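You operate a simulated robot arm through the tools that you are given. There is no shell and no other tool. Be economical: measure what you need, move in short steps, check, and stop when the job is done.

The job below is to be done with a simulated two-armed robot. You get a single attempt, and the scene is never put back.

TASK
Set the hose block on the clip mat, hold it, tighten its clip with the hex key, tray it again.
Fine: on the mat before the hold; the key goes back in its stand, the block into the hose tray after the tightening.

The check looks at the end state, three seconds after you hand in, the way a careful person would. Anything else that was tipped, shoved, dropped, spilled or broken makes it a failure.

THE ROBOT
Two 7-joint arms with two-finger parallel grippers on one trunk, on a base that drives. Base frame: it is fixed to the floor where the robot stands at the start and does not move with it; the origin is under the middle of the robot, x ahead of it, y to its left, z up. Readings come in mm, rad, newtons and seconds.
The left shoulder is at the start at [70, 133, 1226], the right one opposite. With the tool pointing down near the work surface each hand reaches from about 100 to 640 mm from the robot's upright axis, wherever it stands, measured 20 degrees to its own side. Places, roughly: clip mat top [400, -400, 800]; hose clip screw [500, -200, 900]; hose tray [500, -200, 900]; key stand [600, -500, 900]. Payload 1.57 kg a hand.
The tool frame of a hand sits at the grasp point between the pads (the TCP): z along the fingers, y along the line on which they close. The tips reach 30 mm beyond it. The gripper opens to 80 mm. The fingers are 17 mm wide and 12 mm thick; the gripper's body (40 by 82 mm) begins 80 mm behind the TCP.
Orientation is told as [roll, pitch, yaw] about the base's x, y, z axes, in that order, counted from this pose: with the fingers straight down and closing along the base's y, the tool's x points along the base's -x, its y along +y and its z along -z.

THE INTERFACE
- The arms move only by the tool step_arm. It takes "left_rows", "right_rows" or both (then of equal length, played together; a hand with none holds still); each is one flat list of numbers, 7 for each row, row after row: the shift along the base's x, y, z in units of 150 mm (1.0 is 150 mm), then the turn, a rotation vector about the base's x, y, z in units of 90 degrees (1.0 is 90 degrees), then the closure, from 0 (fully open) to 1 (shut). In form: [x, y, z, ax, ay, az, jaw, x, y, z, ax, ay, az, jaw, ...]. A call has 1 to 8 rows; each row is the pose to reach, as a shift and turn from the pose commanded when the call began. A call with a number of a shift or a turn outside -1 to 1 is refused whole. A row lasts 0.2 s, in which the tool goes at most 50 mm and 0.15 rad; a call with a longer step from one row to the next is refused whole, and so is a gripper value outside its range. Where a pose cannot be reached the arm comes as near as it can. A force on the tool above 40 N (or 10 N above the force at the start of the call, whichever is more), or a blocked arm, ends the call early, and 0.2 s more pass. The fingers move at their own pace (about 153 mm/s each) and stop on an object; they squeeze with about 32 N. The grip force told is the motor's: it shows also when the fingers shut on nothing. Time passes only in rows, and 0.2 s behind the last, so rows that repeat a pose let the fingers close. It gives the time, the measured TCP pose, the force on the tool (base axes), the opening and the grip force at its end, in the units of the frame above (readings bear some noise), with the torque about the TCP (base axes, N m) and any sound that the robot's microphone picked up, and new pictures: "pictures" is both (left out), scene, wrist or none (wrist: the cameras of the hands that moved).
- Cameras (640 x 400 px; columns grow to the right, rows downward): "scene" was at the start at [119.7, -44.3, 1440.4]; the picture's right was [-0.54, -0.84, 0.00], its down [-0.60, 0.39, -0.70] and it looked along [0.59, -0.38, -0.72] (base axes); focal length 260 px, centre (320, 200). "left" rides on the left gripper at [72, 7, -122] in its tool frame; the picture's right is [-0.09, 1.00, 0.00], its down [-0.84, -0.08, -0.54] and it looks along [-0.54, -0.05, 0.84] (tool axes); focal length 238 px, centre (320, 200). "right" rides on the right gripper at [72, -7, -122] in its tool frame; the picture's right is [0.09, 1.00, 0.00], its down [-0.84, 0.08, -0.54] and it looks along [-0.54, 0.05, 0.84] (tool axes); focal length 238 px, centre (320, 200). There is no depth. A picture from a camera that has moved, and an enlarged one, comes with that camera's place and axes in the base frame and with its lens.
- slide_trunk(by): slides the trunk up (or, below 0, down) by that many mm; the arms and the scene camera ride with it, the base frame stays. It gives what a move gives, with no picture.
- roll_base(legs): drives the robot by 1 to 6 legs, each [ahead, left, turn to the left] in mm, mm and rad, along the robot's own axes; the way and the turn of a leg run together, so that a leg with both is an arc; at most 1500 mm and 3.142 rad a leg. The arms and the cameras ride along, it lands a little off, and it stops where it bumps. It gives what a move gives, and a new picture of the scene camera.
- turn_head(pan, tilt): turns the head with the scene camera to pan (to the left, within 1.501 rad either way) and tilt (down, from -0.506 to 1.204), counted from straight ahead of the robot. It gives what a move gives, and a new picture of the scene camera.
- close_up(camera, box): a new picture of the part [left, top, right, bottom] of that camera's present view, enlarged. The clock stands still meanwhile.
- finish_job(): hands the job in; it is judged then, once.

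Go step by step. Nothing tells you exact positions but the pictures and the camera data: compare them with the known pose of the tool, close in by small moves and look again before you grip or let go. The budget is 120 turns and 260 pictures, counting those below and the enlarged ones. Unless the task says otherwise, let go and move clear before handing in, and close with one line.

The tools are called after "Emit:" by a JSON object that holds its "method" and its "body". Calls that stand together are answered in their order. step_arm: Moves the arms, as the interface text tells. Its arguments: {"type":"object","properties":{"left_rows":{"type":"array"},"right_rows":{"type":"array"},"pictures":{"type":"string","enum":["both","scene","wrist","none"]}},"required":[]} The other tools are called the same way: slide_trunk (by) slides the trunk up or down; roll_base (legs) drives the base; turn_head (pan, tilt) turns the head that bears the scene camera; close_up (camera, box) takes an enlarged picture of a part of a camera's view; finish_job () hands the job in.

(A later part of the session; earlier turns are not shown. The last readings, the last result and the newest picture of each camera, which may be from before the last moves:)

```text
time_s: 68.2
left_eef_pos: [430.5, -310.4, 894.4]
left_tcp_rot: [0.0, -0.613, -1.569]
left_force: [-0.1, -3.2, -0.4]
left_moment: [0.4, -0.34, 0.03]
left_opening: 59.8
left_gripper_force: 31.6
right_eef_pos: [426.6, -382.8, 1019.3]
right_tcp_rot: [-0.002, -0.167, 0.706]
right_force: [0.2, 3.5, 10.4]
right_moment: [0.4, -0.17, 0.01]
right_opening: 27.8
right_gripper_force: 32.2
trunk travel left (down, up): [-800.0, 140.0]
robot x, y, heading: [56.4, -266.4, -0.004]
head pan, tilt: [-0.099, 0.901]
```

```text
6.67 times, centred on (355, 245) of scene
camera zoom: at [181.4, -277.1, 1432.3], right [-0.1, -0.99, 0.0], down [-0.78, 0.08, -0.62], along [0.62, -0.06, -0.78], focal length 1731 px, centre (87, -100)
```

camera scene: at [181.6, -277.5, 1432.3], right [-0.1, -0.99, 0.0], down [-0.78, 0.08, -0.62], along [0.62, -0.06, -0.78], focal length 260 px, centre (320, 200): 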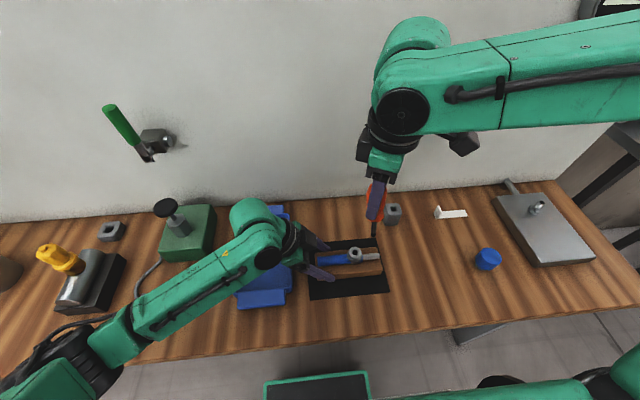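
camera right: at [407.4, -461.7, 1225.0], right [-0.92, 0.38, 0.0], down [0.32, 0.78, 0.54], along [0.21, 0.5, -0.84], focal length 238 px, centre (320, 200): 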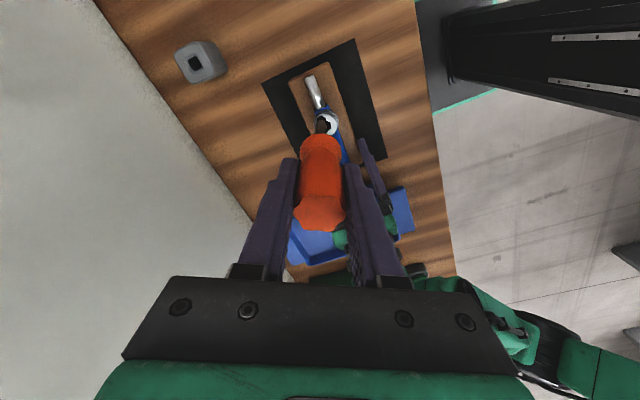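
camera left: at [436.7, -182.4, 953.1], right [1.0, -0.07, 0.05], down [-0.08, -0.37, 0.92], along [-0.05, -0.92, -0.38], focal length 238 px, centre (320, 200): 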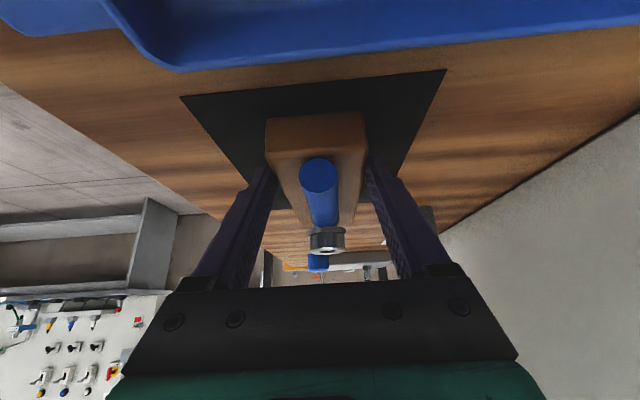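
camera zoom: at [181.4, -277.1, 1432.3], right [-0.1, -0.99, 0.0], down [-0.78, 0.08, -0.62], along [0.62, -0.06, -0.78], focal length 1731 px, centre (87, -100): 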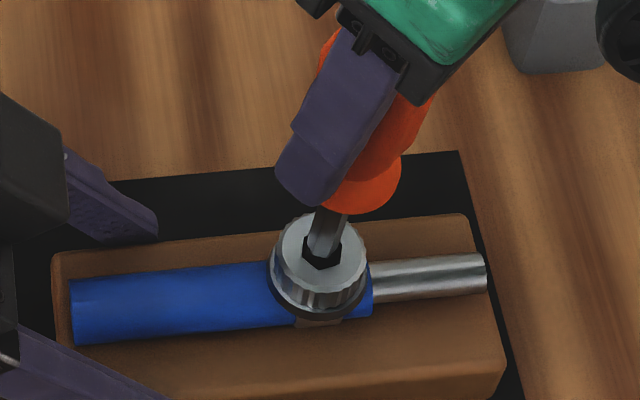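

The screw followed the full 0.59 rad rigidly. I'll continue the stroke.

Emit:
{"method": "step_arm", "body": {"right_rows": [-0.0028, 0.0045, 0, 0, 0, -0.093, 1, -0.005, 0.009, 0, 0, 0, -0.186, 1, -0.0066, 0.0135, 0, 0, 0, -0.279, 1, -0.0076, 0.0182, 0, 0, 0, -0.372, 1, -0.0078, 0.023, 0, 0, 0, -0.465, 1, -0.0073, 0.0277, 0, 0, 0, -0.558, 1, -0.0062, 0.0323, 0, 0, 0, -0.651, 1, -0.0044, 0.0368, 0, 0, 0, -0.744, 1], "pictures": "none"}}

Emit:
{"method": "close_up", "body": {"camera": "right", "box": [305, 95, 345, 130]}}

```text
time_s: 70.0
left_eef_pos: [430.7, -311.8, 894.9]
left_tcp_rot: [0.0, -0.613, -1.568]
left_force: [-1.6, -2.6, 0.0]
left_moment: [-0.14, 0.09, -0.19]
left_opening: 59.5
left_gripper_force: 31.8
right_eef_pos: [426.5, -377.1, 1018.4]
right_tcp_rot: [0.001, -0.162, -0.465]
right_force: [0.8, 3.4, -1.7]
right_moment: [0.75, -0.08, 0.22]
right_opening: 28.7
right_gripper_force: 32.0
trunk travel left (down, up): [-800.0, 140.0]
robot x, y, heading: [55.2, -268.9, -0.004]
head pan, tilt: [-0.099, 0.901]
```

```text
11.43 times, centred on (325, 112) of right
camera zoom: at [343.9, -342.0, 1126.6], right [0.36, 0.93, -0.01], down [0.69, -0.26, 0.67], along [0.62, -0.25, -0.74], focal length 2724 px, centre (263, 1200)
```

zoom: 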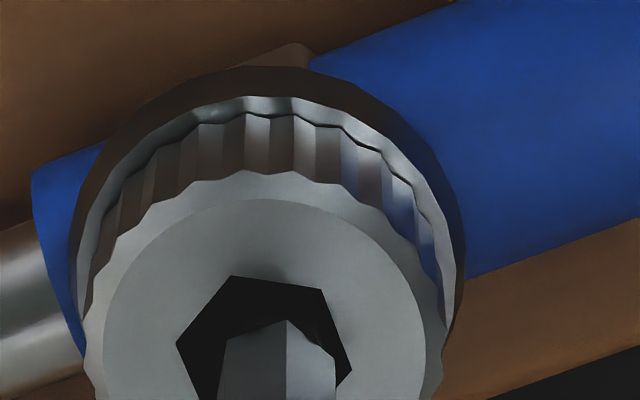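

The key rotated in the grip while the screw lagged, and the torque rose to 0.22 N m, so the clip seems to be getting tight. I'll test with a little more turn.

Emit:
{"method": "step_arm", "body": {"right_rows": [0.001, 0.004, -0.007, 0, 0, -0.06, 1, 0.003, 0.007, -0.007, 0, 0, -0.12, 1], "pictures": "none"}}

Emit:
{"method": "close_up", "body": {"camera": "right", "box": [290, 90, 360, 150]}}

Emit:
{"method": "close_up", "body": {"camera": "scene", "box": [305, 190, 405, 290]}}

```text
time_s: 70.6
left_eef_pos: [432.3, -311.1, 894.7]
left_tcp_rot: [0.003, -0.61, -1.568]
left_force: [2.2, -0.7, 0.5]
left_moment: [-0.95, 0.08, -0.1]
left_opening: 59.5
left_gripper_force: 32.3
right_eef_pos: [426.9, -376.2, 1018.1]
right_tcp_rot: [-0.001, -0.166, -0.648]
right_force: [0.5, -1.2, 6.6]
right_moment: [0.34, -0.11, 0.26]
right_opening: 27.6
right_gripper_force: 32.5
trunk travel left (down, up): [-800.0, 140.0]
robot x, y, heading: [54.0, -269.7, -0.003]
head pan, tilt: [-0.099, 0.901]
```

```text
6.67 times, centred on (325, 120) of right
camera zoom: at [352.3, -326.2, 1125.9], right [0.53, 0.85, -0.01], down [0.63, -0.38, 0.67], along [0.56, -0.37, -0.74], focal length 1589 px, centre (287, 733)
```

zoom: 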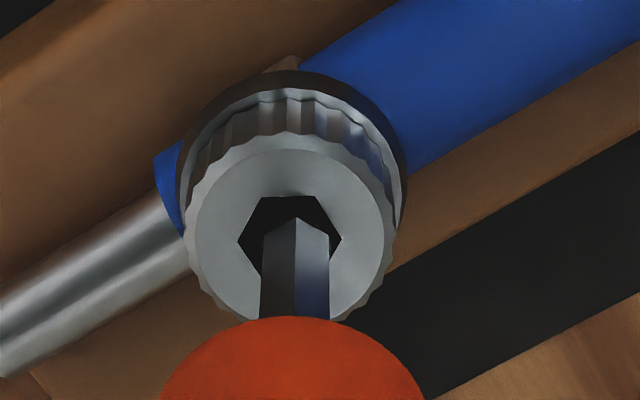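

```text
4.00 times, centred on (355, 240) of scene
camera zoom: at [181.7, -278.3, 1432.4], right [-0.1, -0.99, 0.0], down [-0.78, 0.08, -0.62], along [0.62, -0.06, -0.78], focal length 1039 px, centre (180, 40)
```

zoom: 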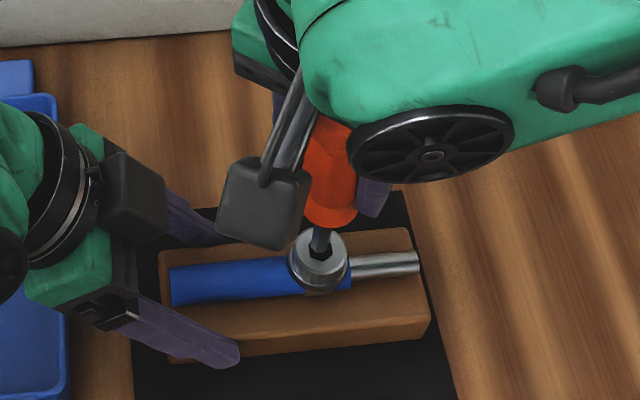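

Emit:
{"method": "step_arm", "body": {"right_rows": [0.002, 0.004, 0, 0, 0, -0.06, 1, 0.004, 0.007, 0, 0, 0, -0.12, 1, 0.006, 0.01, 0, 0, 0, -0.18, 1], "pictures": "none"}}

Emit:
{"method": "close_up", "body": {"camera": "right", "box": [290, 90, 360, 150]}}

```text
time_s: 71.4
left_eef_pos: [430.8, -311.6, 895.2]
left_tcp_rot: [0.001, -0.61, -1.571]
left_force: [0.5, 1.3, 2.8]
left_moment: [-0.49, 0.23, -0.46]
left_opening: 59.7
left_gripper_force: 31.9
right_eef_pos: [429.2, -375.0, 1018.3]
right_tcp_rot: [0.0, -0.167, -0.934]
right_force: [0.1, -0.7, -2.1]
right_moment: [0.67, -0.41, 0.41]
right_opening: 29.0
right_gripper_force: 32.1
trunk travel left (down, up): [-800.0, 140.0]
robot x, y, heading: [56.2, -269.3, -0.002]
head pan, tilt: [-0.099, 0.901]
```

```text
6.67 times, centred on (325, 120) of right
camera zoom: at [370.6, -305.1, 1125.8], right [0.75, 0.67, -0.01], down [0.5, -0.55, 0.67], along [0.44, -0.51, -0.74], focal length 1589 px, centre (287, 733)
```

zoom: 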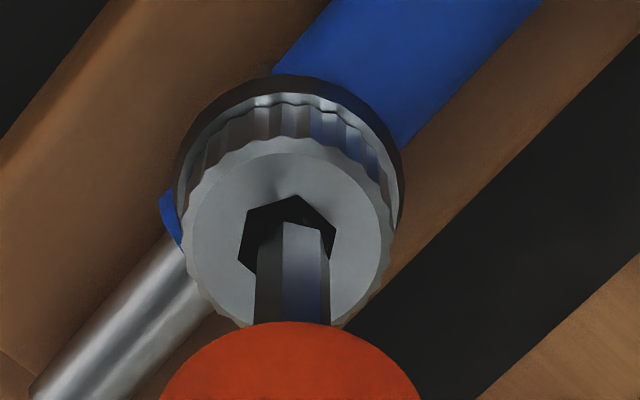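

The torque rose to 0.41 N m and the screw no longer moves, so the clip is tight. I'll lift the key straight out.

Emit:
{"method": "step_arm", "body": {"right_rows": [0, 0, 0.03, 0, 0, 0, 1, 0, 0, 0.06, 0, 0, 0, 1, 0, 0, 0.1, 0, 0, 0, 1, 0, 0, 0.2, 0, 0, 0, 1, 0, 0, 0.35, 0, 0, 0, 1, 0, 0, 0.5, 0, 0, 0, 1, 0, 0, 0.5, 0, 0, 0, 1], "pictures": "both"}}

Emit:
{"method": "close_up", "body": {"camera": "scene", "box": [305, 150, 425, 290]}}

```text
time_s: 73.0
left_eef_pos: [433.1, -311.3, 894.5]
left_tcp_rot: [0.002, -0.61, -1.57]
left_force: [0.2, -0.2, 3.7]
left_moment: [0.32, -0.16, 0.02]
left_opening: 59.6
left_gripper_force: 31.7
right_eef_pos: [428.1, -374.4, 1093.1]
right_tcp_rot: [0.001, -0.166, -0.931]
right_force: [-0.2, 0.4, -0.6]
right_moment: [-0.01, 0.04, 0.01]
right_opening: 28.6
right_gripper_force: 31.7
trunk travel left (down, up): [-800.0, 140.0]
robot x, y, heading: [56.8, -271.5, -0.001]
head pan, tilt: [-0.099, 0.901]
camera scene: at [181.7, -278.2, 1432.4], right [-0.1, -0.99, 0.0], down [-0.78, 0.08, -0.62], along [0.62, -0.06, -0.78], focal length 260 px, centre (320, 200)
camera right: at [369.6, -305.2, 1201.2], right [0.74, 0.67, -0.01], down [0.5, -0.54, 0.67], along [0.44, -0.51, -0.74], focal length 238 px, centre (320, 200)
```

scene: 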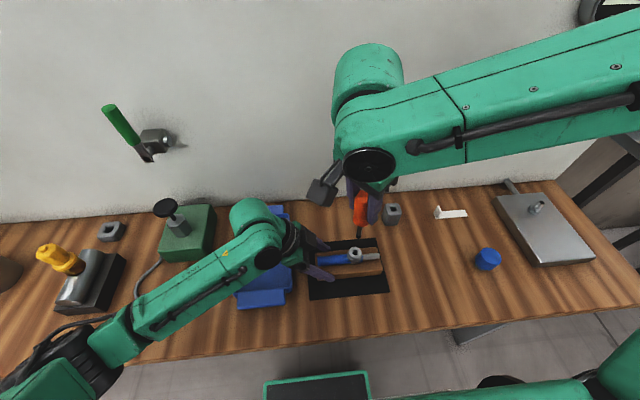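
right: 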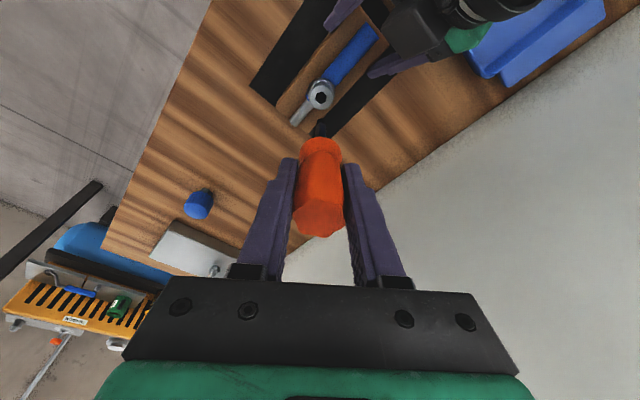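

```text
2.86 times, centred on (365, 220) of scene
camera zoom: at [181.7, -278.2, 1432.4], right [-0.1, -0.99, 0.0], down [-0.78, 0.08, -0.62], along [0.62, -0.06, -0.78], focal length 742 px, centre (191, 143)
```

zoom: 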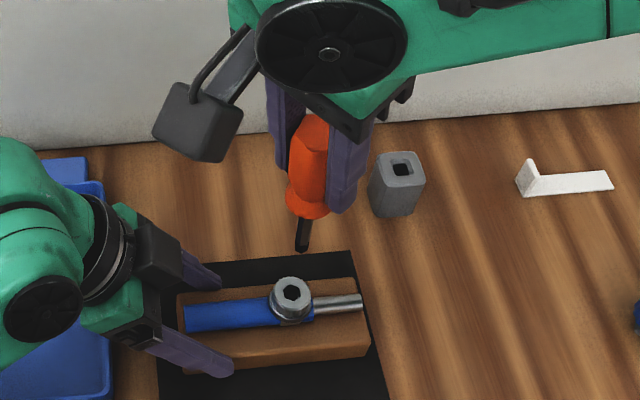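

The key is out. I'll turn the hand back to yaw ~0 and head toward the stand.

Emit:
{"method": "step_arm", "body": {"right_rows": [0, -0.05, 0.03, 0, 0, 0.074, 1, 0, -0.12, 0.06, 0, 0, 0.148, 1, 0, -0.2, 0.1, 0, 0, 0.222, 1, 0.05, -0.3, 0.1, 0, 0, 0.296, 1, 0.15, -0.4, 0.1, 0, 0, 0.37, 1, 0.25, -0.5, 0.1, 0, 0, 0.444, 1, 0.35, -0.6, 0.1, 0, 0, 0.518, 1, 0.4, -0.7, 0.1, 0, 0, 0.592, 1], "pictures": "none"}}

Emit:
{"method": "step_arm", "body": {"right_rows": [0.1, -0.08, 0, 0, 0, 0, 1, 0.2, -0.16, 0, 0, 0, 0, 1, 0.3, -0.16, 0, 0, 0, 0, 1, 0.36, -0.16, 0, 0, 0, 0, 1, 0.36, -0.16, 0, 0, 0, 0, 1], "pictures": "both"}}

Emit:
{"method": "close_up", "body": {"camera": "scene", "box": [360, 130, 440, 240]}}

Emit:
{"method": "close_up", "body": {"camera": "right", "box": [280, 70, 370, 240]}}

```text
time_s: 74.8
left_eef_pos: [432.5, -311.0, 894.8]
left_tcp_rot: [0.0, -0.612, -1.57]
left_force: [0.1, -1.2, 4.9]
left_moment: [0.01, -0.02, 0.01]
left_opening: 59.8
left_gripper_force: 31.9
right_eef_pos: [488.7, -480.4, 1108.3]
right_tcp_rot: [0.001, -0.164, 0.001]
right_force: [-0.3, 0.7, -0.4]
right_moment: [0.0, 0.03, 0.02]
right_opening: 28.1
right_gripper_force: 32.4
trunk travel left (down, up): [-800.0, 140.0]
robot x, y, heading: [53.4, -271.4, -0.002]
head pan, tilt: [-0.099, 0.901]
```

```text
time_s: 76.0
left_eef_pos: [430.3, -310.7, 894.9]
left_tcp_rot: [0.002, -0.61, -1.572]
left_force: [0.8, 0.3, 5.4]
left_moment: [-0.05, 0.11, -0.1]
left_opening: 59.7
left_gripper_force: 31.6
right_eef_pos: [541.0, -503.7, 1109.4]
right_tcp_rot: [0.002, -0.166, 0.0]
right_force: [0.3, 0.3, -0.7]
right_moment: [0.03, 0.03, 0.01]
right_opening: 28.2
right_gripper_force: 32.4
trunk travel left (down, up): [-800.0, 140.0]
robot x, y, heading: [52.7, -270.2, -0.001]
head pan, tilt: [-0.099, 0.901]
camera scene: at [181.6, -277.9, 1432.4], right [-0.1, -0.99, 0.0], down [-0.78, 0.08, -0.62], along [0.62, -0.06, -0.78], focal length 260 px, centre (320, 200)
camera right: at [452.6, -510.0, 1216.1], right [-0.09, 1.0, -0.01], down [0.74, 0.08, 0.67], along [0.67, 0.05, -0.74], focal length 238 px, centre (320, 200)
```

scene: 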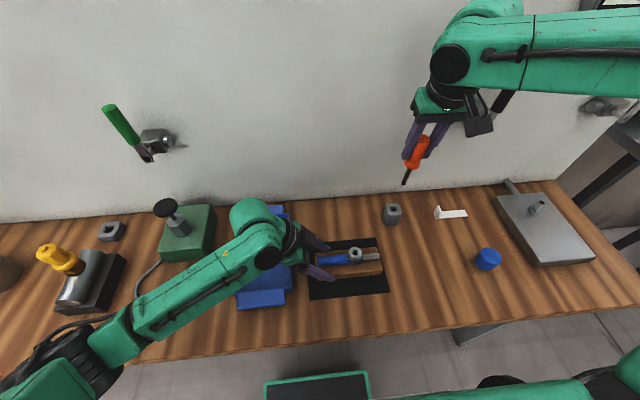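
right: 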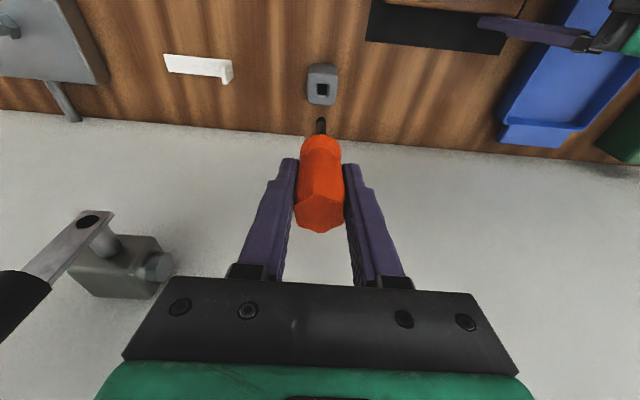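

```text
3.64 times, centred on (400, 185) of scene
camera zoom: at [181.6, -277.9, 1432.4], right [-0.1, -0.99, 0.0], down [-0.78, 0.08, -0.62], along [0.62, -0.06, -0.78], focal length 944 px, centre (29, 254)
```

zoom: 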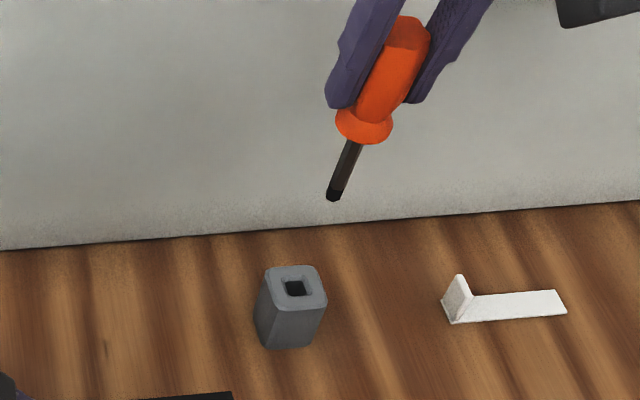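

```text
2.35 times, centred on (325, 155) of right
camera zoom: at [452.6, -510.0, 1216.1], right [-0.09, 1.0, -0.01], down [0.74, 0.08, 0.67], along [0.67, 0.05, -0.74], focal length 561 px, centre (308, 306)
```

zoom: 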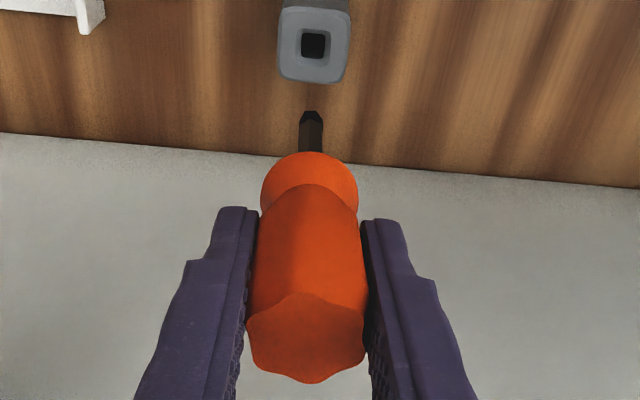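

Emit:
{"method": "step_arm", "body": {"right_rows": [0.013, 0.005, -0.15, 0, 0, 0, 1, 0.013, 0.005, -0.3, 0, 0, 0, 1, 0.013, 0.005, -0.45, 0, 0, 0, 1, 0.013, 0.005, -0.53, 0, 0, 0, 1, 0.013, 0.005, -0.53, 0, 0, 0, 1], "pictures": "none"}}

Emit:
{"method": "close_up", "body": {"camera": "scene", "box": [370, 180, 420, 230]}}

Emit:
{"method": "close_up", "body": {"camera": "right", "box": [295, 80, 345, 150]}}

```text
time_s: 77.2
left_eef_pos: [430.3, -310.6, 895.5]
left_tcp_rot: [0.002, -0.61, -1.571]
left_force: [0.0, 0.1, 4.7]
left_moment: [-0.14, 0.02, 0.04]
left_opening: 59.9
left_gripper_force: 32.1
right_eef_pos: [543.5, -502.8, 1027.7]
right_tcp_rot: [0.0, -0.166, 0.0]
right_force: [-0.2, -1.0, -0.6]
right_moment: [0.01, 0.0, 0.02]
right_opening: 28.2
right_gripper_force: 31.7
trunk travel left (down, up): [-800.0, 140.0]
robot x, y, heading: [58.9, -271.5, 0.005]
head pan, tilt: [-0.099, 0.901]
```

```text
8.00 times, centred on (395, 205) of scene
camera zoom: at [181.5, -277.9, 1432.4], right [-0.1, -0.99, 0.0], down [-0.78, 0.08, -0.62], along [0.62, -0.06, -0.78], focal length 2077 px, centre (-280, 160)
```

zoom: 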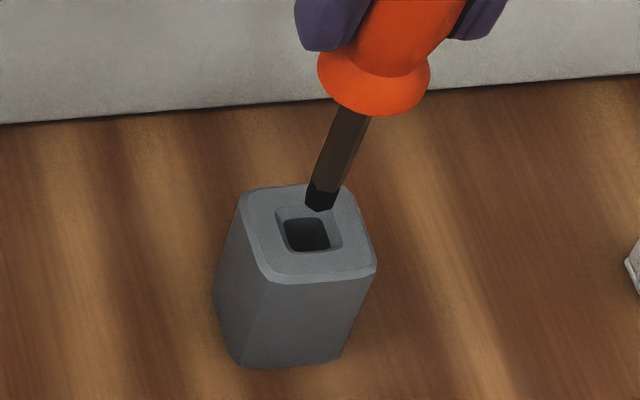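

```text
5.71 times, centred on (320, 115) of right
camera zoom: at [454.1, -508.9, 1136.1], right [-0.09, 1.0, -0.01], down [0.74, 0.08, 0.67], along [0.67, 0.05, -0.74], focal length 1362 px, centre (320, 686)
```

zoom: 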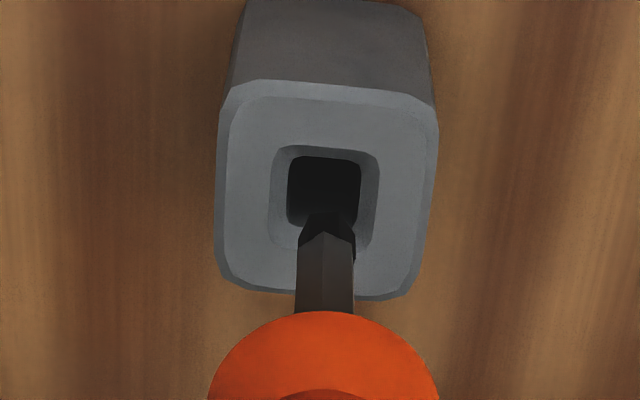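

The tip is about 13 mm above the stand's funnel, nearly centred and needing about +1 mm in x. I'll lower it in.

Emit:
{"method": "step_arm", "body": {"right_rows": [0.0067, 0.001, -0.04, 0, 0, 0, 1, 0.0067, 0.001, -0.08, 0, 0, 0, 1, 0.0067, 0.001, -0.11, 0, 0, 0, 1, 0.0067, 0.001, -0.14, 0, 0, 0, 1, 0.0067, 0.001, -0.17, 0, 0, 0, 1, 0.0067, 0.001, -0.17, 0, 0, 0, 1], "pictures": "none"}}

Emit:
{"method": "close_up", "body": {"camera": "scene", "box": [370, 170, 430, 230]}}

Emit:
{"method": "close_up", "body": {"camera": "right", "box": [290, 80, 350, 150]}}

```text
time_s: 78.6
left_eef_pos: [432.4, -309.8, 894.4]
left_tcp_rot: [0.001, -0.61, -1.569]
left_force: [-0.2, 0.0, 3.7]
left_moment: [-0.05, 0.0, 0.0]
left_opening: 59.6
left_gripper_force: 31.9
right_eef_pos: [544.4, -502.3, 1002.0]
right_tcp_rot: [0.001, -0.166, 0.0]
right_force: [-0.1, 0.4, -0.4]
right_moment: [-0.01, -0.03, -0.01]
right_opening: 28.1
right_gripper_force: 32.3
trunk travel left (down, up): [-800.0, 140.0]
robot x, y, heading: [55.4, -270.8, 0.002]
head pan, tilt: [-0.099, 0.901]
```

```text
6.67 times, centred on (400, 200) of scene
camera zoom: at [181.5, -278.0, 1432.4], right [-0.1, -0.99, 0.0], down [-0.78, 0.08, -0.62], along [0.62, -0.06, -0.78], focal length 1731 px, centre (-213, 200)
```

zoom: 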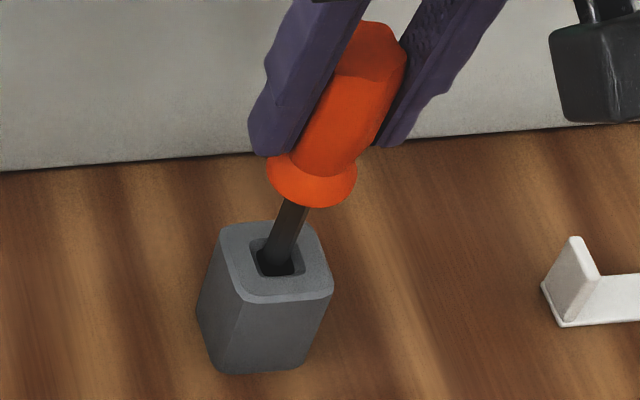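

```text
5.71 times, centred on (320, 115) of right
camera zoom: at [455.3, -508.7, 1110.6], right [-0.09, 1.0, -0.01], down [0.74, 0.08, 0.67], along [0.67, 0.05, -0.74], focal length 1362 px, centre (320, 686)
```

zoom: 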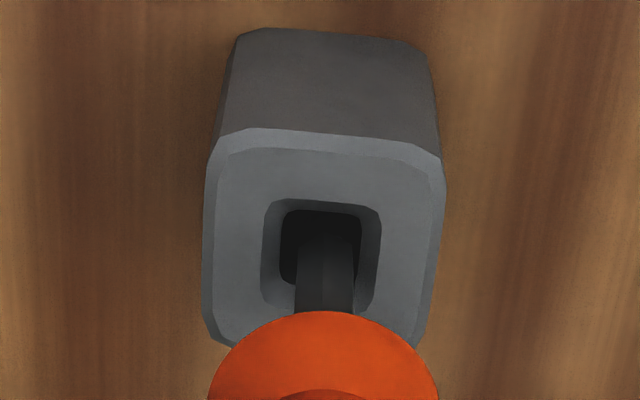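

It's going in cleanly. I'll continue down.

Emit:
{"method": "step_arm", "body": {"right_rows": [0, 0, -0.03, 0, 0, 0, 1, 0, 0, -0.06, 0, 0, 0, 1, 0, 0, -0.09, 0, 0, 0, 1, 0, 0, -0.12, 0, 0, 0, 1, 0, 0, -0.15, 0, 0, 0, 1, 0, 0, -0.17, 0, 0, 0, 1, 0, 0, -0.19, 0, 0, 0, 1, 0, 0, -0.19, 0, 0, 0, 1], "pictures": "none"}}

Emit:
{"method": "close_up", "body": {"camera": "scene", "box": [370, 170, 430, 230]}}

```text
time_s: 80.4
left_eef_pos: [431.0, -310.9, 895.0]
left_tcp_rot: [0.0, -0.611, -1.569]
left_force: [-1.2, 0.3, 3.5]
left_moment: [-0.05, 0.03, 0.01]
left_opening: 59.7
left_gripper_force: 32.0
right_eef_pos: [545.1, -502.5, 973.6]
right_tcp_rot: [0.0, -0.165, 0.0]
right_force: [-0.1, 0.8, -0.6]
right_moment: [0.0, 0.02, 0.01]
right_opening: 27.9
right_gripper_force: 32.3
trunk travel left (down, up): [-800.0, 140.0]
robot x, y, heading: [54.7, -267.5, -0.001]
head pan, tilt: [-0.099, 0.901]
```

```text
6.67 times, centred on (400, 200) of scene
camera zoom: at [181.5, -278.0, 1432.4], right [-0.1, -0.99, 0.0], down [-0.78, 0.08, -0.62], along [0.62, -0.06, -0.78], focal length 1731 px, centre (-213, 200)
```

zoom: 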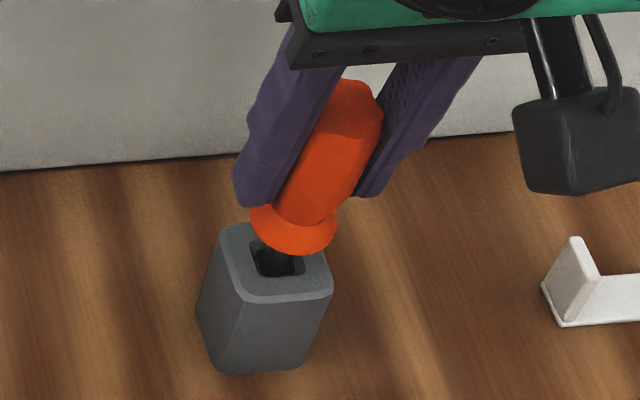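

Emit:
{"method": "step_arm", "body": {"right_rows": [0, 0, -0.013, 0, 0, 0, 1, 0, 0, -0.027, 0, 0, 0, 1, 0, 0, -0.04, 0, 0, 0, 1, 0, 0, -0.05, 0, 0, 0, 1, 0, 0, -0.05, 0, 0, 0, 1], "pictures": "none"}}

Emit:
{"method": "close_up", "body": {"camera": "scene", "box": [370, 170, 430, 230]}}

```text
time_s: 81.6
left_eef_pos: [429.0, -309.4, 894.9]
left_tcp_rot: [0.001, -0.61, -1.57]
left_force: [1.5, -1.0, 0.1]
left_moment: [0.11, 0.0, 0.07]
left_opening: 59.8
left_gripper_force: 31.6
right_eef_pos: [546.6, -501.5, 969.3]
right_tcp_rot: [0.0, -0.169, 0.0]
right_force: [-1.9, -2.1, 13.0]
right_moment: [-0.17, 0.13, 0.02]
right_opening: 28.0
right_gripper_force: 31.9
trunk travel left (down, up): [-800.0, 140.0]
robot x, y, heading: [57.0, -269.0, -0.0]
head pan, tilt: [-0.099, 0.901]
```

```text
6.67 times, centred on (400, 200) of scene
camera zoom: at [179.7, -277.4, 1432.6], right [-0.1, -0.99, 0.0], down [-0.78, 0.08, -0.62], along [0.62, -0.06, -0.78], focal length 1731 px, centre (-213, 200)
```

zoom: 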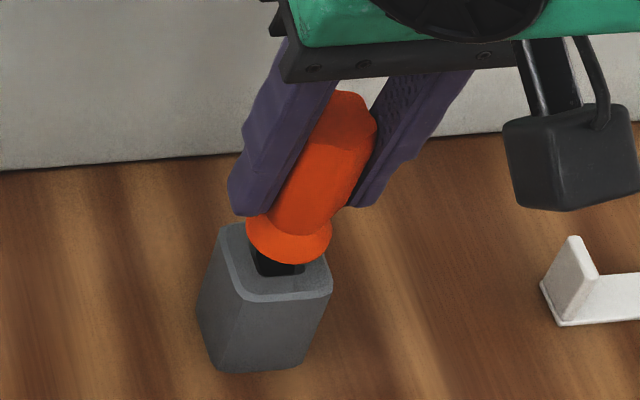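

The key is seated as deep as it was at the start, with 13 N at the bottom. I'll ease off, open and withdraw straight up.

Emit:
{"method": "step_arm", "body": {"right_rows": [0, 0, 0.012, 0, 0, 0, 1, 0, 0, 0.012, 0, 0, 0, 0.6, 0, 0, 0.012, 0, 0, 0, 0.4, 0, 0, 0.012, 0, 0, 0, 0.1, 0, 0, 0.012, 0, 0, 0, 0.1], "pictures": "none"}}

Emit:
{"method": "close_up", "body": {"camera": "scene", "box": [370, 170, 430, 230]}}

Emit:
{"method": "close_up", "body": {"camera": "right", "box": [240, 80, 400, 260]}}

```text
time_s: 82.8
left_eef_pos: [431.3, -309.8, 894.9]
left_tcp_rot: [0.001, -0.612, -1.57]
left_force: [-0.8, 0.6, 0.7]
left_moment: [0.16, -0.03, 0.04]
left_opening: 59.8
left_gripper_force: 32.3
right_eef_pos: [545.6, -502.7, 969.2]
right_tcp_rot: [0.0, -0.165, 0.0]
right_force: [0.5, 0.6, 0.4]
right_moment: [-0.02, 0.02, -0.03]
right_opening: 71.7
right_gripper_force: 0.1
trunk travel left (down, up): [-800.0, 140.0]
robot x, y, heading: [54.4, -270.8, -0.001]
head pan, tilt: [-0.099, 0.901]
```

```text
6.67 times, centred on (400, 200) of scene
camera zoom: at [181.5, -277.7, 1432.3], right [-0.1, -0.99, 0.0], down [-0.78, 0.08, -0.62], along [0.62, -0.06, -0.78], focal length 1731 px, centre (-213, 200)
```

zoom: 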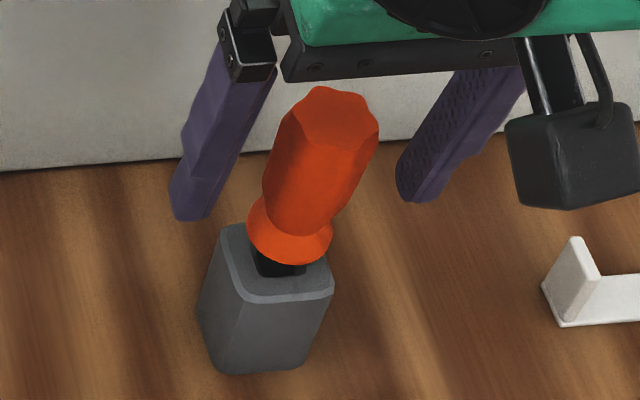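

```text
2.22 times, centred on (320, 170) of right
camera zoom: at [455.4, -508.6, 1076.6], right [-0.09, 1.0, -0.01], down [0.74, 0.08, 0.67], along [0.67, 0.05, -0.74], focal length 530 px, centre (320, 267)
```

zoom: 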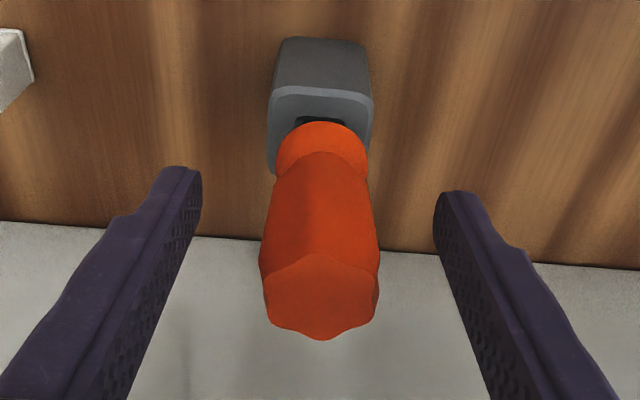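

The key stands in its stand. I'll retreat the right hand up and back, and open and lift the left at the same time.

Emit:
{"method": "step_arm", "body": {"right_rows": [0, 0, 0.15, 0, 0, 0, 0.1, 0, 0, 0.35, 0, 0, 0, 0.1, 0, 0, 0.6, 0, 0, 0, 0.1, 0, 0, 0.85, 0, 0, 0, 0.1, -0.3, -0.1, 0.9, 0, 0, 0, 0.1, -0.6, -0.3, 0.9, 0, 0, 0, 0.1, -0.8, -0.55, 0.9, 0, 0, 0, 0.1, -0.9, -0.8, 0.9, 0, 0, 0, 0.1], "left_rows": [0, 0, 0, 0, 0, 0, 0.5, 0, 0, 0, 0, 0, 0, 0.12, 0, 0, 0, 0, 0, 0, 0.12, 0, 0, 0.2, 0, 0, 0, 0.12, 0, 0, 0.4, 0, 0, 0, 0.12, 0, 0, 0.6, 0, 0, 0, 0.12, 0, 0, 0.7, 0, 0, 0, 0.12, 0, 0, 0.7, 0, 0, 0, 0.12], "pictures": "scene"}}

```text
refused: row 6 steps farther than a row can; nothing moved
```

Emit:
{"method": "step_arm", "body": {"right_rows": [0, 0, 0.15, 0, 0, 0, 0.1, 0, 0, 0.35, 0, 0, 0, 0.1, 0, 0, 0.6, 0, 0, 0, 0.1, 0, 0, 0.85, 0, 0, 0, 0.1, -0.25, -0.05, 0.9, 0, 0, 0, 0.1, -0.45, -0.2, 0.9, 0, 0, 0, 0.1, -0.65, -0.38, 0.9, 0, 0, 0, 0.1, -0.85, -0.55, 0.9, 0, 0, 0, 0.1], "left_rows": [0, 0, 0, 0, 0, 0, 0.5, 0, 0, 0, 0, 0, 0, 0.12, 0, 0, 0, 0, 0, 0, 0.12, 0, 0, 0.2, 0, 0, 0, 0.12, 0, 0, 0.4, 0, 0, 0, 0.12, 0, 0, 0.6, 0, 0, 0, 0.12, 0, 0, 0.7, 0, 0, 0, 0.12, 0, 0, 0.7, 0, 0, 0, 0.12], "pictures": "scene"}}

```text
time_s: 84.6
left_eef_pos: [430.2, -310.6, 1001.7]
left_tcp_rot: [0.001, -0.612, -1.569]
left_force: [0.2, 0.3, -0.1]
left_moment: [0.0, -0.02, -0.02]
left_opening: 70.7
left_gripper_force: 0.0
right_eef_pos: [418.5, -585.8, 1101.8]
right_tcp_rot: [0.001, -0.162, 0.003]
right_force: [0.6, 0.4, 0.0]
right_moment: [0.03, -0.02, -0.02]
right_opening: 72.1
right_gripper_force: 0.1
trunk travel left (down, up): [-800.0, 140.0]
robot x, y, heading: [56.0, -268.5, -0.005]
head pan, tilt: [-0.099, 0.901]
camera scene: at [180.9, -279.1, 1432.5], right [-0.1, -0.99, 0.0], down [-0.78, 0.08, -0.62], along [0.62, -0.06, -0.78], focal length 260 px, centre (320, 200)
```

scene: 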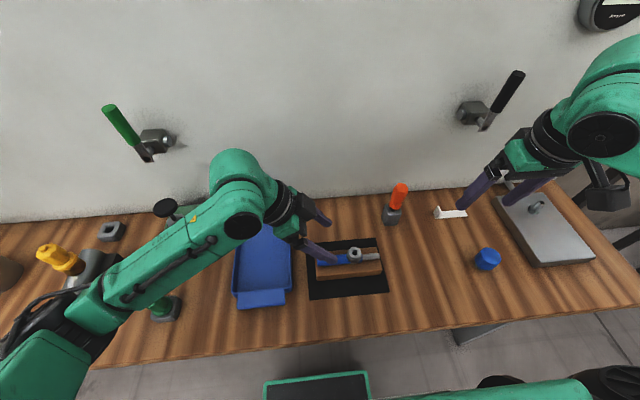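

The key is fine. Now I'll bring the left hand upright over the middle of the block.

Emit:
{"method": "step_arm", "body": {"left_rows": [0, -0.07, 0, 0.078, 0, 0, 0.12, 0.003, -0.14, 0, 0.156, 0, 0, 0.12, 0.006, -0.21, 0, 0.233, 0, 0, 0.12, 0.009, -0.28, 0, 0.311, 0, 0, 0.12, 0.01, -0.35, 0, 0.389, 0, 0, 0.12, 0.01, -0.35, 0, 0.389, 0, 0, 0.12], "pictures": "wrist"}}

```text
time_s: 86.0
left_eef_pos: [432.8, -362.3, 999.4]
left_tcp_rot: [-0.001, 0.002, -1.569]
left_force: [1.0, -0.5, 0.0]
left_moment: [-0.02, 0.02, -0.02]
left_opening: 70.3
left_gripper_force: 0.0
right_eef_pos: [417.7, -584.6, 1103.6]
right_tcp_rot: [0.0, -0.165, -0.002]
right_force: [-0.5, -0.3, -0.6]
right_moment: [0.02, 0.02, 0.05]
right_opening: 71.9
right_gripper_force: 0.1
trunk travel left (down, up): [-800.0, 140.0]
robot x, y, heading: [55.5, -266.8, -0.0]
head pan, tilt: [-0.099, 0.901]
camera left: at [437.8, -291.4, 1121.9], right [1.0, -0.09, 0.0], down [-0.08, -0.84, 0.54], along [-0.05, -0.54, -0.84], focal length 238 px, centre (320, 200)
```

left: 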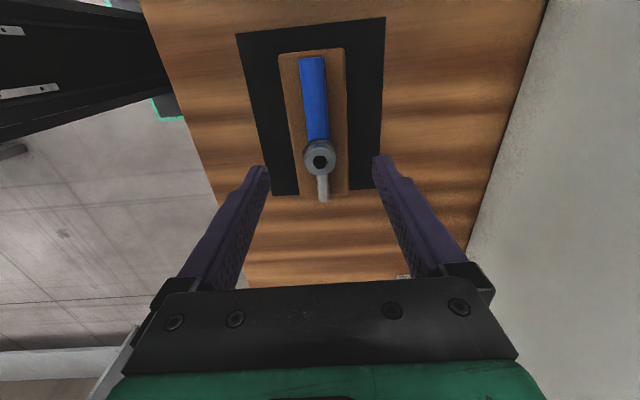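

Emit:
{"method": "step_arm", "body": {"left_rows": [-0.01, 0, -0.15, 0, 0, 0, 0.12, -0.01, 0, -0.35, 0, 0, 0, 0.12, -0.01, 0, -0.55, 0, 0, 0, 0.12, -0.01, 0, -0.68, 0, 0, 0, 0.12, -0.01, 0, -0.745, 0, 0, 0, 0.12, -0.01, 0, -0.745, 0, 0, 0, 0.12], "pictures": "wrist"}}

Emit:
{"method": "step_arm", "body": {"left_rows": [0, 0, 0, 0, 0, 0, 0.4, 0, 0, 0, 0, 0, 0, 1, 0, 0, 0, 0, 0, 0, 1, 0, 0, 0.03, 0, 0, 0, 1, 0, 0, 0.08, 0, 0, 0, 1, 0, 0, 0.14, 0, 0, 0, 1, 0, 0, 0.2, 0, 0, 0, 1, 0, 0, 0.2, 0, 0, 0, 1], "pictures": "wrist"}}

```text
time_s: 87.4
left_eef_pos: [431.5, -363.7, 887.9]
left_tcp_rot: [0.003, -0.001, -1.571]
left_force: [0.8, -0.1, -0.3]
left_moment: [0.03, 0.02, 0.0]
left_opening: 70.2
left_gripper_force: 0.1
right_eef_pos: [418.4, -585.2, 1104.6]
right_tcp_rot: [0.001, -0.167, -0.002]
right_force: [0.5, -0.4, -0.1]
right_moment: [-0.01, 0.01, -0.03]
right_opening: 71.7
right_gripper_force: 0.0
trunk travel left (down, up): [-800.0, 140.0]
robot x, y, heading: [56.5, -269.7, -0.002]
head pan, tilt: [-0.099, 0.901]
camera left: at [436.1, -291.5, 1008.8], right [1.0, -0.09, 0.0], down [-0.08, -0.84, 0.54], along [-0.05, -0.54, -0.84], focal length 238 px, centre (320, 200)
```

left: 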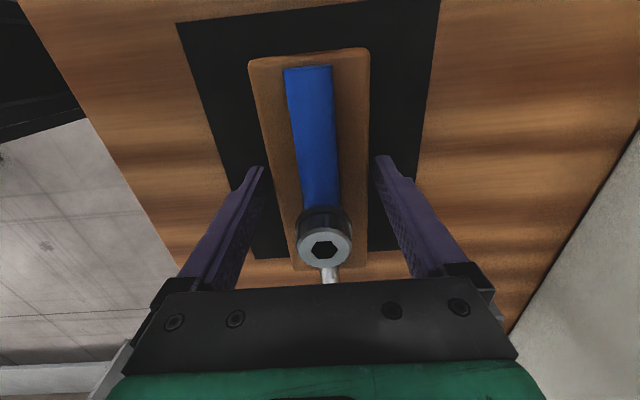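

```text
time_s: 89.2
left_eef_pos: [431.8, -363.5, 918.1]
left_tcp_rot: [0.001, 0.001, -1.569]
left_force: [0.1, -0.2, -4.3]
left_moment: [0.02, 0.01, 0.03]
left_opening: 59.5
left_gripper_force: 31.6
right_eef_pos: [417.9, -585.6, 1102.9]
right_tcp_rot: [0.001, -0.165, -0.001]
right_force: [-0.1, 0.2, -0.4]
right_moment: [-0.01, 0.0, 0.01]
right_opening: 72.1
right_gripper_force: 0.1
trunk travel left (down, up): [-800.0, 140.0]
robot x, y, heading: [58.3, -271.8, -0.004]
head pan, tilt: [-0.099, 0.901]
camera left: at [436.6, -291.8, 1039.2], right [1.0, -0.09, 0.0], down [-0.08, -0.84, 0.54], along [-0.05, -0.54, -0.84], focal length 238 px, centre (320, 200)
```

left: 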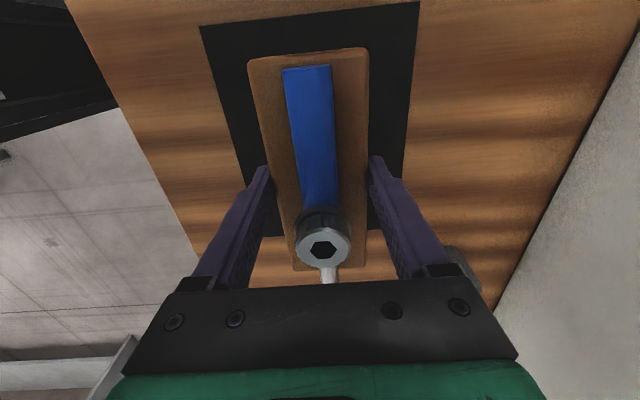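

The block is held. I'll lift and rotate it back, then carry it over the tray.

Emit:
{"method": "step_arm", "body": {"left_rows": [0, 0, 0.18, 0, 0, 0, 1, 0, 0, 0.36, 0, 0, 0, 1, 0, 0, 0.54, 0, 0, 0.08, 1, 0.02, 0.03, 0.54, 0, 0, 0.16, 1, 0.04, 0.06, 0.54, 0, 0, 0.24, 1, 0.06, 0.1, 0.54, 0, 0, 0.32, 1, 0.09, 0.14, 0.54, 0, 0, 0.4, 1, 0.12, 0.18, 0.54, 0, 0, 0.48, 1], "pictures": "none"}}

Emit:
{"method": "step_arm", "body": {"left_rows": [0.03, 0.08, 0, 0, 0, 0.08, 1, 0.06, 0.16, 0, 0, 0, 0.16, 1, 0.09, 0.26, 0, 0, 0, 0.24, 1, 0.12, 0.36, 0, 0, 0, 0.32, 1, 0.15, 0.46, 0, 0, 0, 0.4, 1, 0.18, 0.56, 0, 0, 0, 0.48, 1, 0.195, 0.64, 0, 0, 0, 0.56, 1, 0.195, 0.7, 0, 0, 0, 0.57, 1], "pictures": "none"}}

Emit:
{"method": "step_arm", "body": {"left_rows": [0, 0.1, 0, 0, 0, 0, 1, 0, 0.2, 0, 0, 0, 0, 1, 0, 0.3, 0, 0, 0, 0, 1, 0, 0.353, 0, 0, 0, 0, 1, 0, 0.353, 0, 0, 0, 0, 1], "pictures": "both"}}

```text
time_s: 91.0
left_eef_pos: [450.4, -336.3, 998.6]
left_tcp_rot: [0.0, 0.0, -0.812]
left_force: [0.6, 0.7, -5.4]
left_moment: [0.04, 0.0, -0.01]
left_opening: 59.7
left_gripper_force: 32.3
right_eef_pos: [419.4, -585.0, 1102.7]
right_tcp_rot: [0.002, -0.165, -0.002]
right_force: [-0.7, 0.3, -0.1]
right_moment: [-0.03, -0.04, 0.03]
right_opening: 72.0
right_gripper_force: 0.2
trunk travel left (down, up): [-800.0, 140.0]
robot x, y, heading: [54.0, -271.2, -0.005]
head pan, tilt: [-0.099, 0.901]
```

```text
time_s: 92.8
left_eef_pos: [478.9, -230.6, 999.9]
left_tcp_rot: [0.001, 0.0, 0.081]
left_force: [1.2, 0.0, -4.0]
left_moment: [-0.02, 0.02, -0.01]
left_opening: 59.9
left_gripper_force: 32.7
right_eef_pos: [419.7, -584.8, 1102.9]
right_tcp_rot: [0.002, -0.166, -0.002]
right_force: [0.5, 1.0, 0.0]
right_moment: [0.0, 0.0, -0.01]
right_opening: 72.2
right_gripper_force: 0.0
trunk travel left (down, up): [-800.0, 140.0]
robot x, y, heading: [53.8, -269.9, -0.0]
head pan, tilt: [-0.099, 0.901]
```

```text
time_s: 94.0
left_eef_pos: [479.0, -178.1, 998.9]
left_tcp_rot: [0.001, 0.0, 0.079]
left_force: [0.1, -0.7, -3.7]
left_moment: [0.01, 0.04, 0.0]
left_opening: 59.5
left_gripper_force: 32.7
right_eef_pos: [420.0, -585.7, 1102.7]
right_tcp_rot: [0.001, -0.166, -0.001]
right_force: [1.2, 0.1, -0.2]
right_moment: [0.02, 0.04, -0.01]
right_opening: 72.0
right_gripper_force: 0.0
trunk travel left (down, up): [-800.0, 140.0]
robot x, y, heading: [53.7, -269.5, -0.004]
head pan, tilt: [-0.099, 0.901]
camera scene: at [182.7, -278.0, 1432.2], right [-0.1, -0.99, 0.0], down [-0.78, 0.08, -0.62], along [0.62, -0.06, -0.78], focal length 260 px, centre (320, 200)
camera left: at [406.1, -178.3, 1120.3], right [0.01, 1.0, 0.0], down [0.84, -0.01, 0.54], along [0.54, -0.01, -0.84], focal length 238 px, centre (320, 200)
```

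scene: 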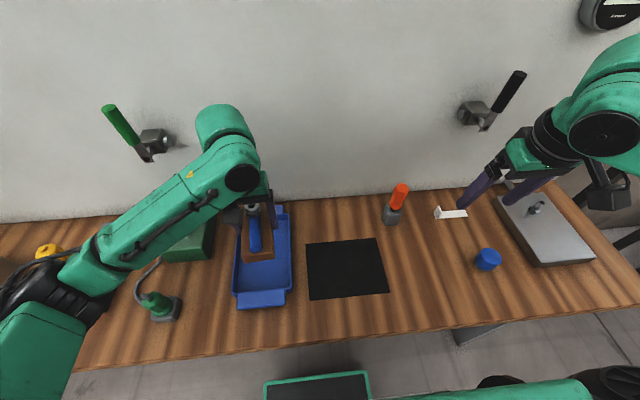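
left: 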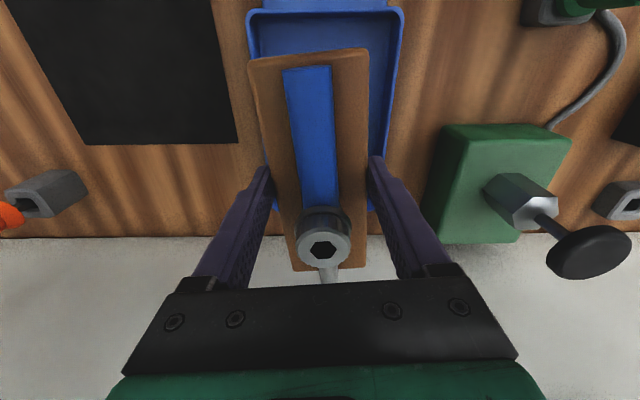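

The block is centred over the tray. I'll lower it in.

Emit:
{"method": "step_arm", "body": {"left_rows": [0, 0.004, -0.15, 0, 0, 0, 1, 0, 0.004, -0.3, 0, 0, 0, 1, 0, 0.004, -0.45, 0, 0, 0, 1, 0, 0.004, -0.58, 0, 0, 0, 1, 0, 0.004, -0.66, 0, 0, 0, 1, 0, 0.004, -0.68, 0, 0, 0, 1, 0, 0.004, -0.68, 0, 0, 0, 1], "pictures": "wrist"}}

Emit:
{"method": "step_arm", "body": {"left_rows": [0, 0, -0.01, 0, 0, 0, 1, 0, 0, -0.018, 0, 0, 0, 1, 0, 0, -0.025, 0, 0, 0, 1, 0, 0, -0.025, 0, 0, 0, 1], "pictures": "none"}}

```text
time_s: 95.6
left_eef_pos: [478.9, -178.1, 896.4]
left_tcp_rot: [0.003, 0.002, 0.079]
left_force: [0.1, -0.2, -4.2]
left_moment: [0.01, 0.0, -0.03]
left_opening: 60.0
left_gripper_force: 31.7
right_eef_pos: [418.9, -584.3, 1103.0]
right_tcp_rot: [0.002, -0.165, -0.002]
right_force: [-0.4, -0.4, -0.5]
right_moment: [0.01, 0.03, -0.01]
right_opening: 71.9
right_gripper_force: 0.1
trunk travel left (down, up): [-800.0, 140.0]
robot x, y, heading: [55.6, -267.2, -0.003]
head pan, tilt: [-0.099, 0.901]
camera left: at [405.9, -177.4, 1017.9], right [0.01, 1.0, 0.0], down [0.84, -0.01, 0.54], along [0.54, -0.01, -0.84], focal length 238 px, centre (320, 200)
```

left: 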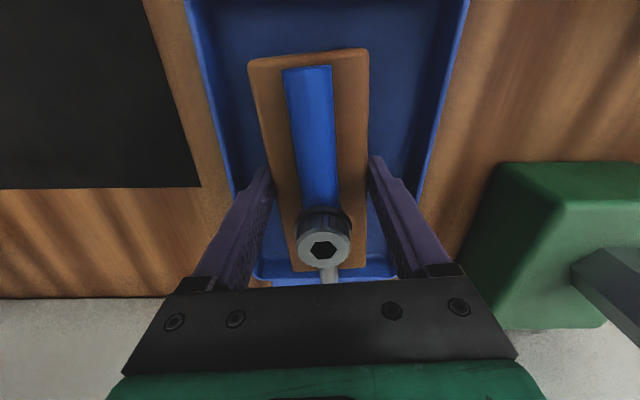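

```text
time_s: 96.6
left_eef_pos: [477.6, -177.8, 893.1]
left_tcp_rot: [0.003, 0.002, 0.079]
left_force: [0.1, -1.0, -4.7]
left_moment: [-0.02, 0.01, -0.05]
left_opening: 59.6
left_gripper_force: 31.8
right_eef_pos: [419.4, -585.7, 1103.7]
right_tcp_rot: [0.001, -0.166, -0.002]
right_force: [0.8, 0.0, 0.4]
right_moment: [0.04, 0.0, -0.01]
right_opening: 72.1
right_gripper_force: 0.1
trunk travel left (down, up): [-800.0, 140.0]
robot x, y, heading: [58.6, -272.5, -0.006]
head pan, tilt: [-0.099, 0.901]
```

Emit:
{"method": "step_arm", "body": {"left_rows": [0, 0, -0.007, 0, 0, 0, 1, 0, 0, -0.013, 0, 0, 0, 1, 0, 0, -0.013, 0, 0, 0, 1], "pictures": "none"}}

```text
time_s: 97.4
left_eef_pos: [478.9, -178.0, 892.8]
left_tcp_rot: [0.001, -0.004, 0.081]
left_force: [3.4, 2.2, 8.5]
left_moment: [0.09, 0.92, -0.17]
left_opening: 59.8
left_gripper_force: 31.7
right_eef_pos: [417.8, -585.6, 1103.9]
right_tcp_rot: [0.001, -0.167, -0.002]
right_force: [-0.5, 0.2, 0.0]
right_moment: [0.0, 0.03, 0.0]
right_opening: 71.9
right_gripper_force: 0.0
trunk travel left (down, up): [-800.0, 140.0]
robot x, y, heading: [55.5, -271.9, -0.004]
head pan, tilt: [-0.099, 0.901]
```

It has touched the tray floor. I'll release and lift clear.

Emit:
{"method": "step_arm", "body": {"left_rows": [0, 0, 0.005, 0, 0, 0, 0.6, 0, 0, 0.005, 0, 0, 0, 0.12, 0, 0, 0.005, 0, 0, 0, 0.12, 0, 0, 0.2, 0, 0, 0, 0.12, 0, 0, 0.45, 0, 0, 0, 0.12, 0, 0, 0.7, 0, 0, 0, 0.12, 0, 0, 0.95, 0, 0, 0, 0.12, 0, 0, 0.95, 0, 0, 0, 0.12], "pictures": "both"}}

```text
time_s: 99.2
left_eef_pos: [478.0, -177.3, 1034.3]
left_tcp_rot: [0.002, 0.0, 0.08]
left_force: [0.2, 0.0, -0.1]
left_moment: [-0.02, -0.03, -0.01]
left_opening: 70.4
left_gripper_force: 0.0
right_eef_pos: [417.2, -585.3, 1102.3]
right_tcp_rot: [0.002, -0.166, -0.002]
right_force: [-1.1, 0.3, -0.1]
right_moment: [-0.02, 0.01, -0.01]
right_opening: 72.1
right_gripper_force: 0.0
trunk travel left (down, up): [-800.0, 140.0]
robot x, y, heading: [57.8, -268.9, 0.002]
head pan, tilt: [-0.099, 0.901]
camera scene: at [182.0, -278.0, 1432.3], right [-0.1, -0.99, 0.0], down [-0.78, 0.08, -0.62], along [0.62, -0.06, -0.78], focal length 260 px, centre (320, 200)
camera left: at [405.0, -177.5, 1156.2], right [0.01, 1.0, 0.0], down [0.84, -0.01, 0.54], along [0.54, -0.01, -0.84], focal length 238 px, centre (320, 200)
```

scene: 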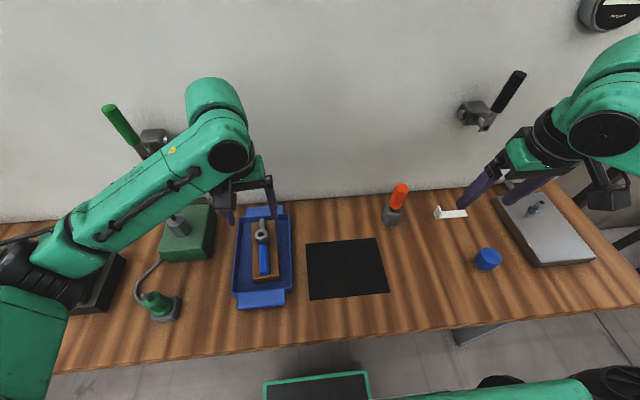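
left: 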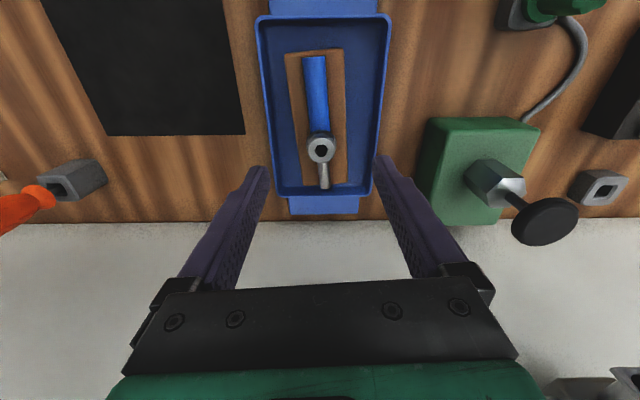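

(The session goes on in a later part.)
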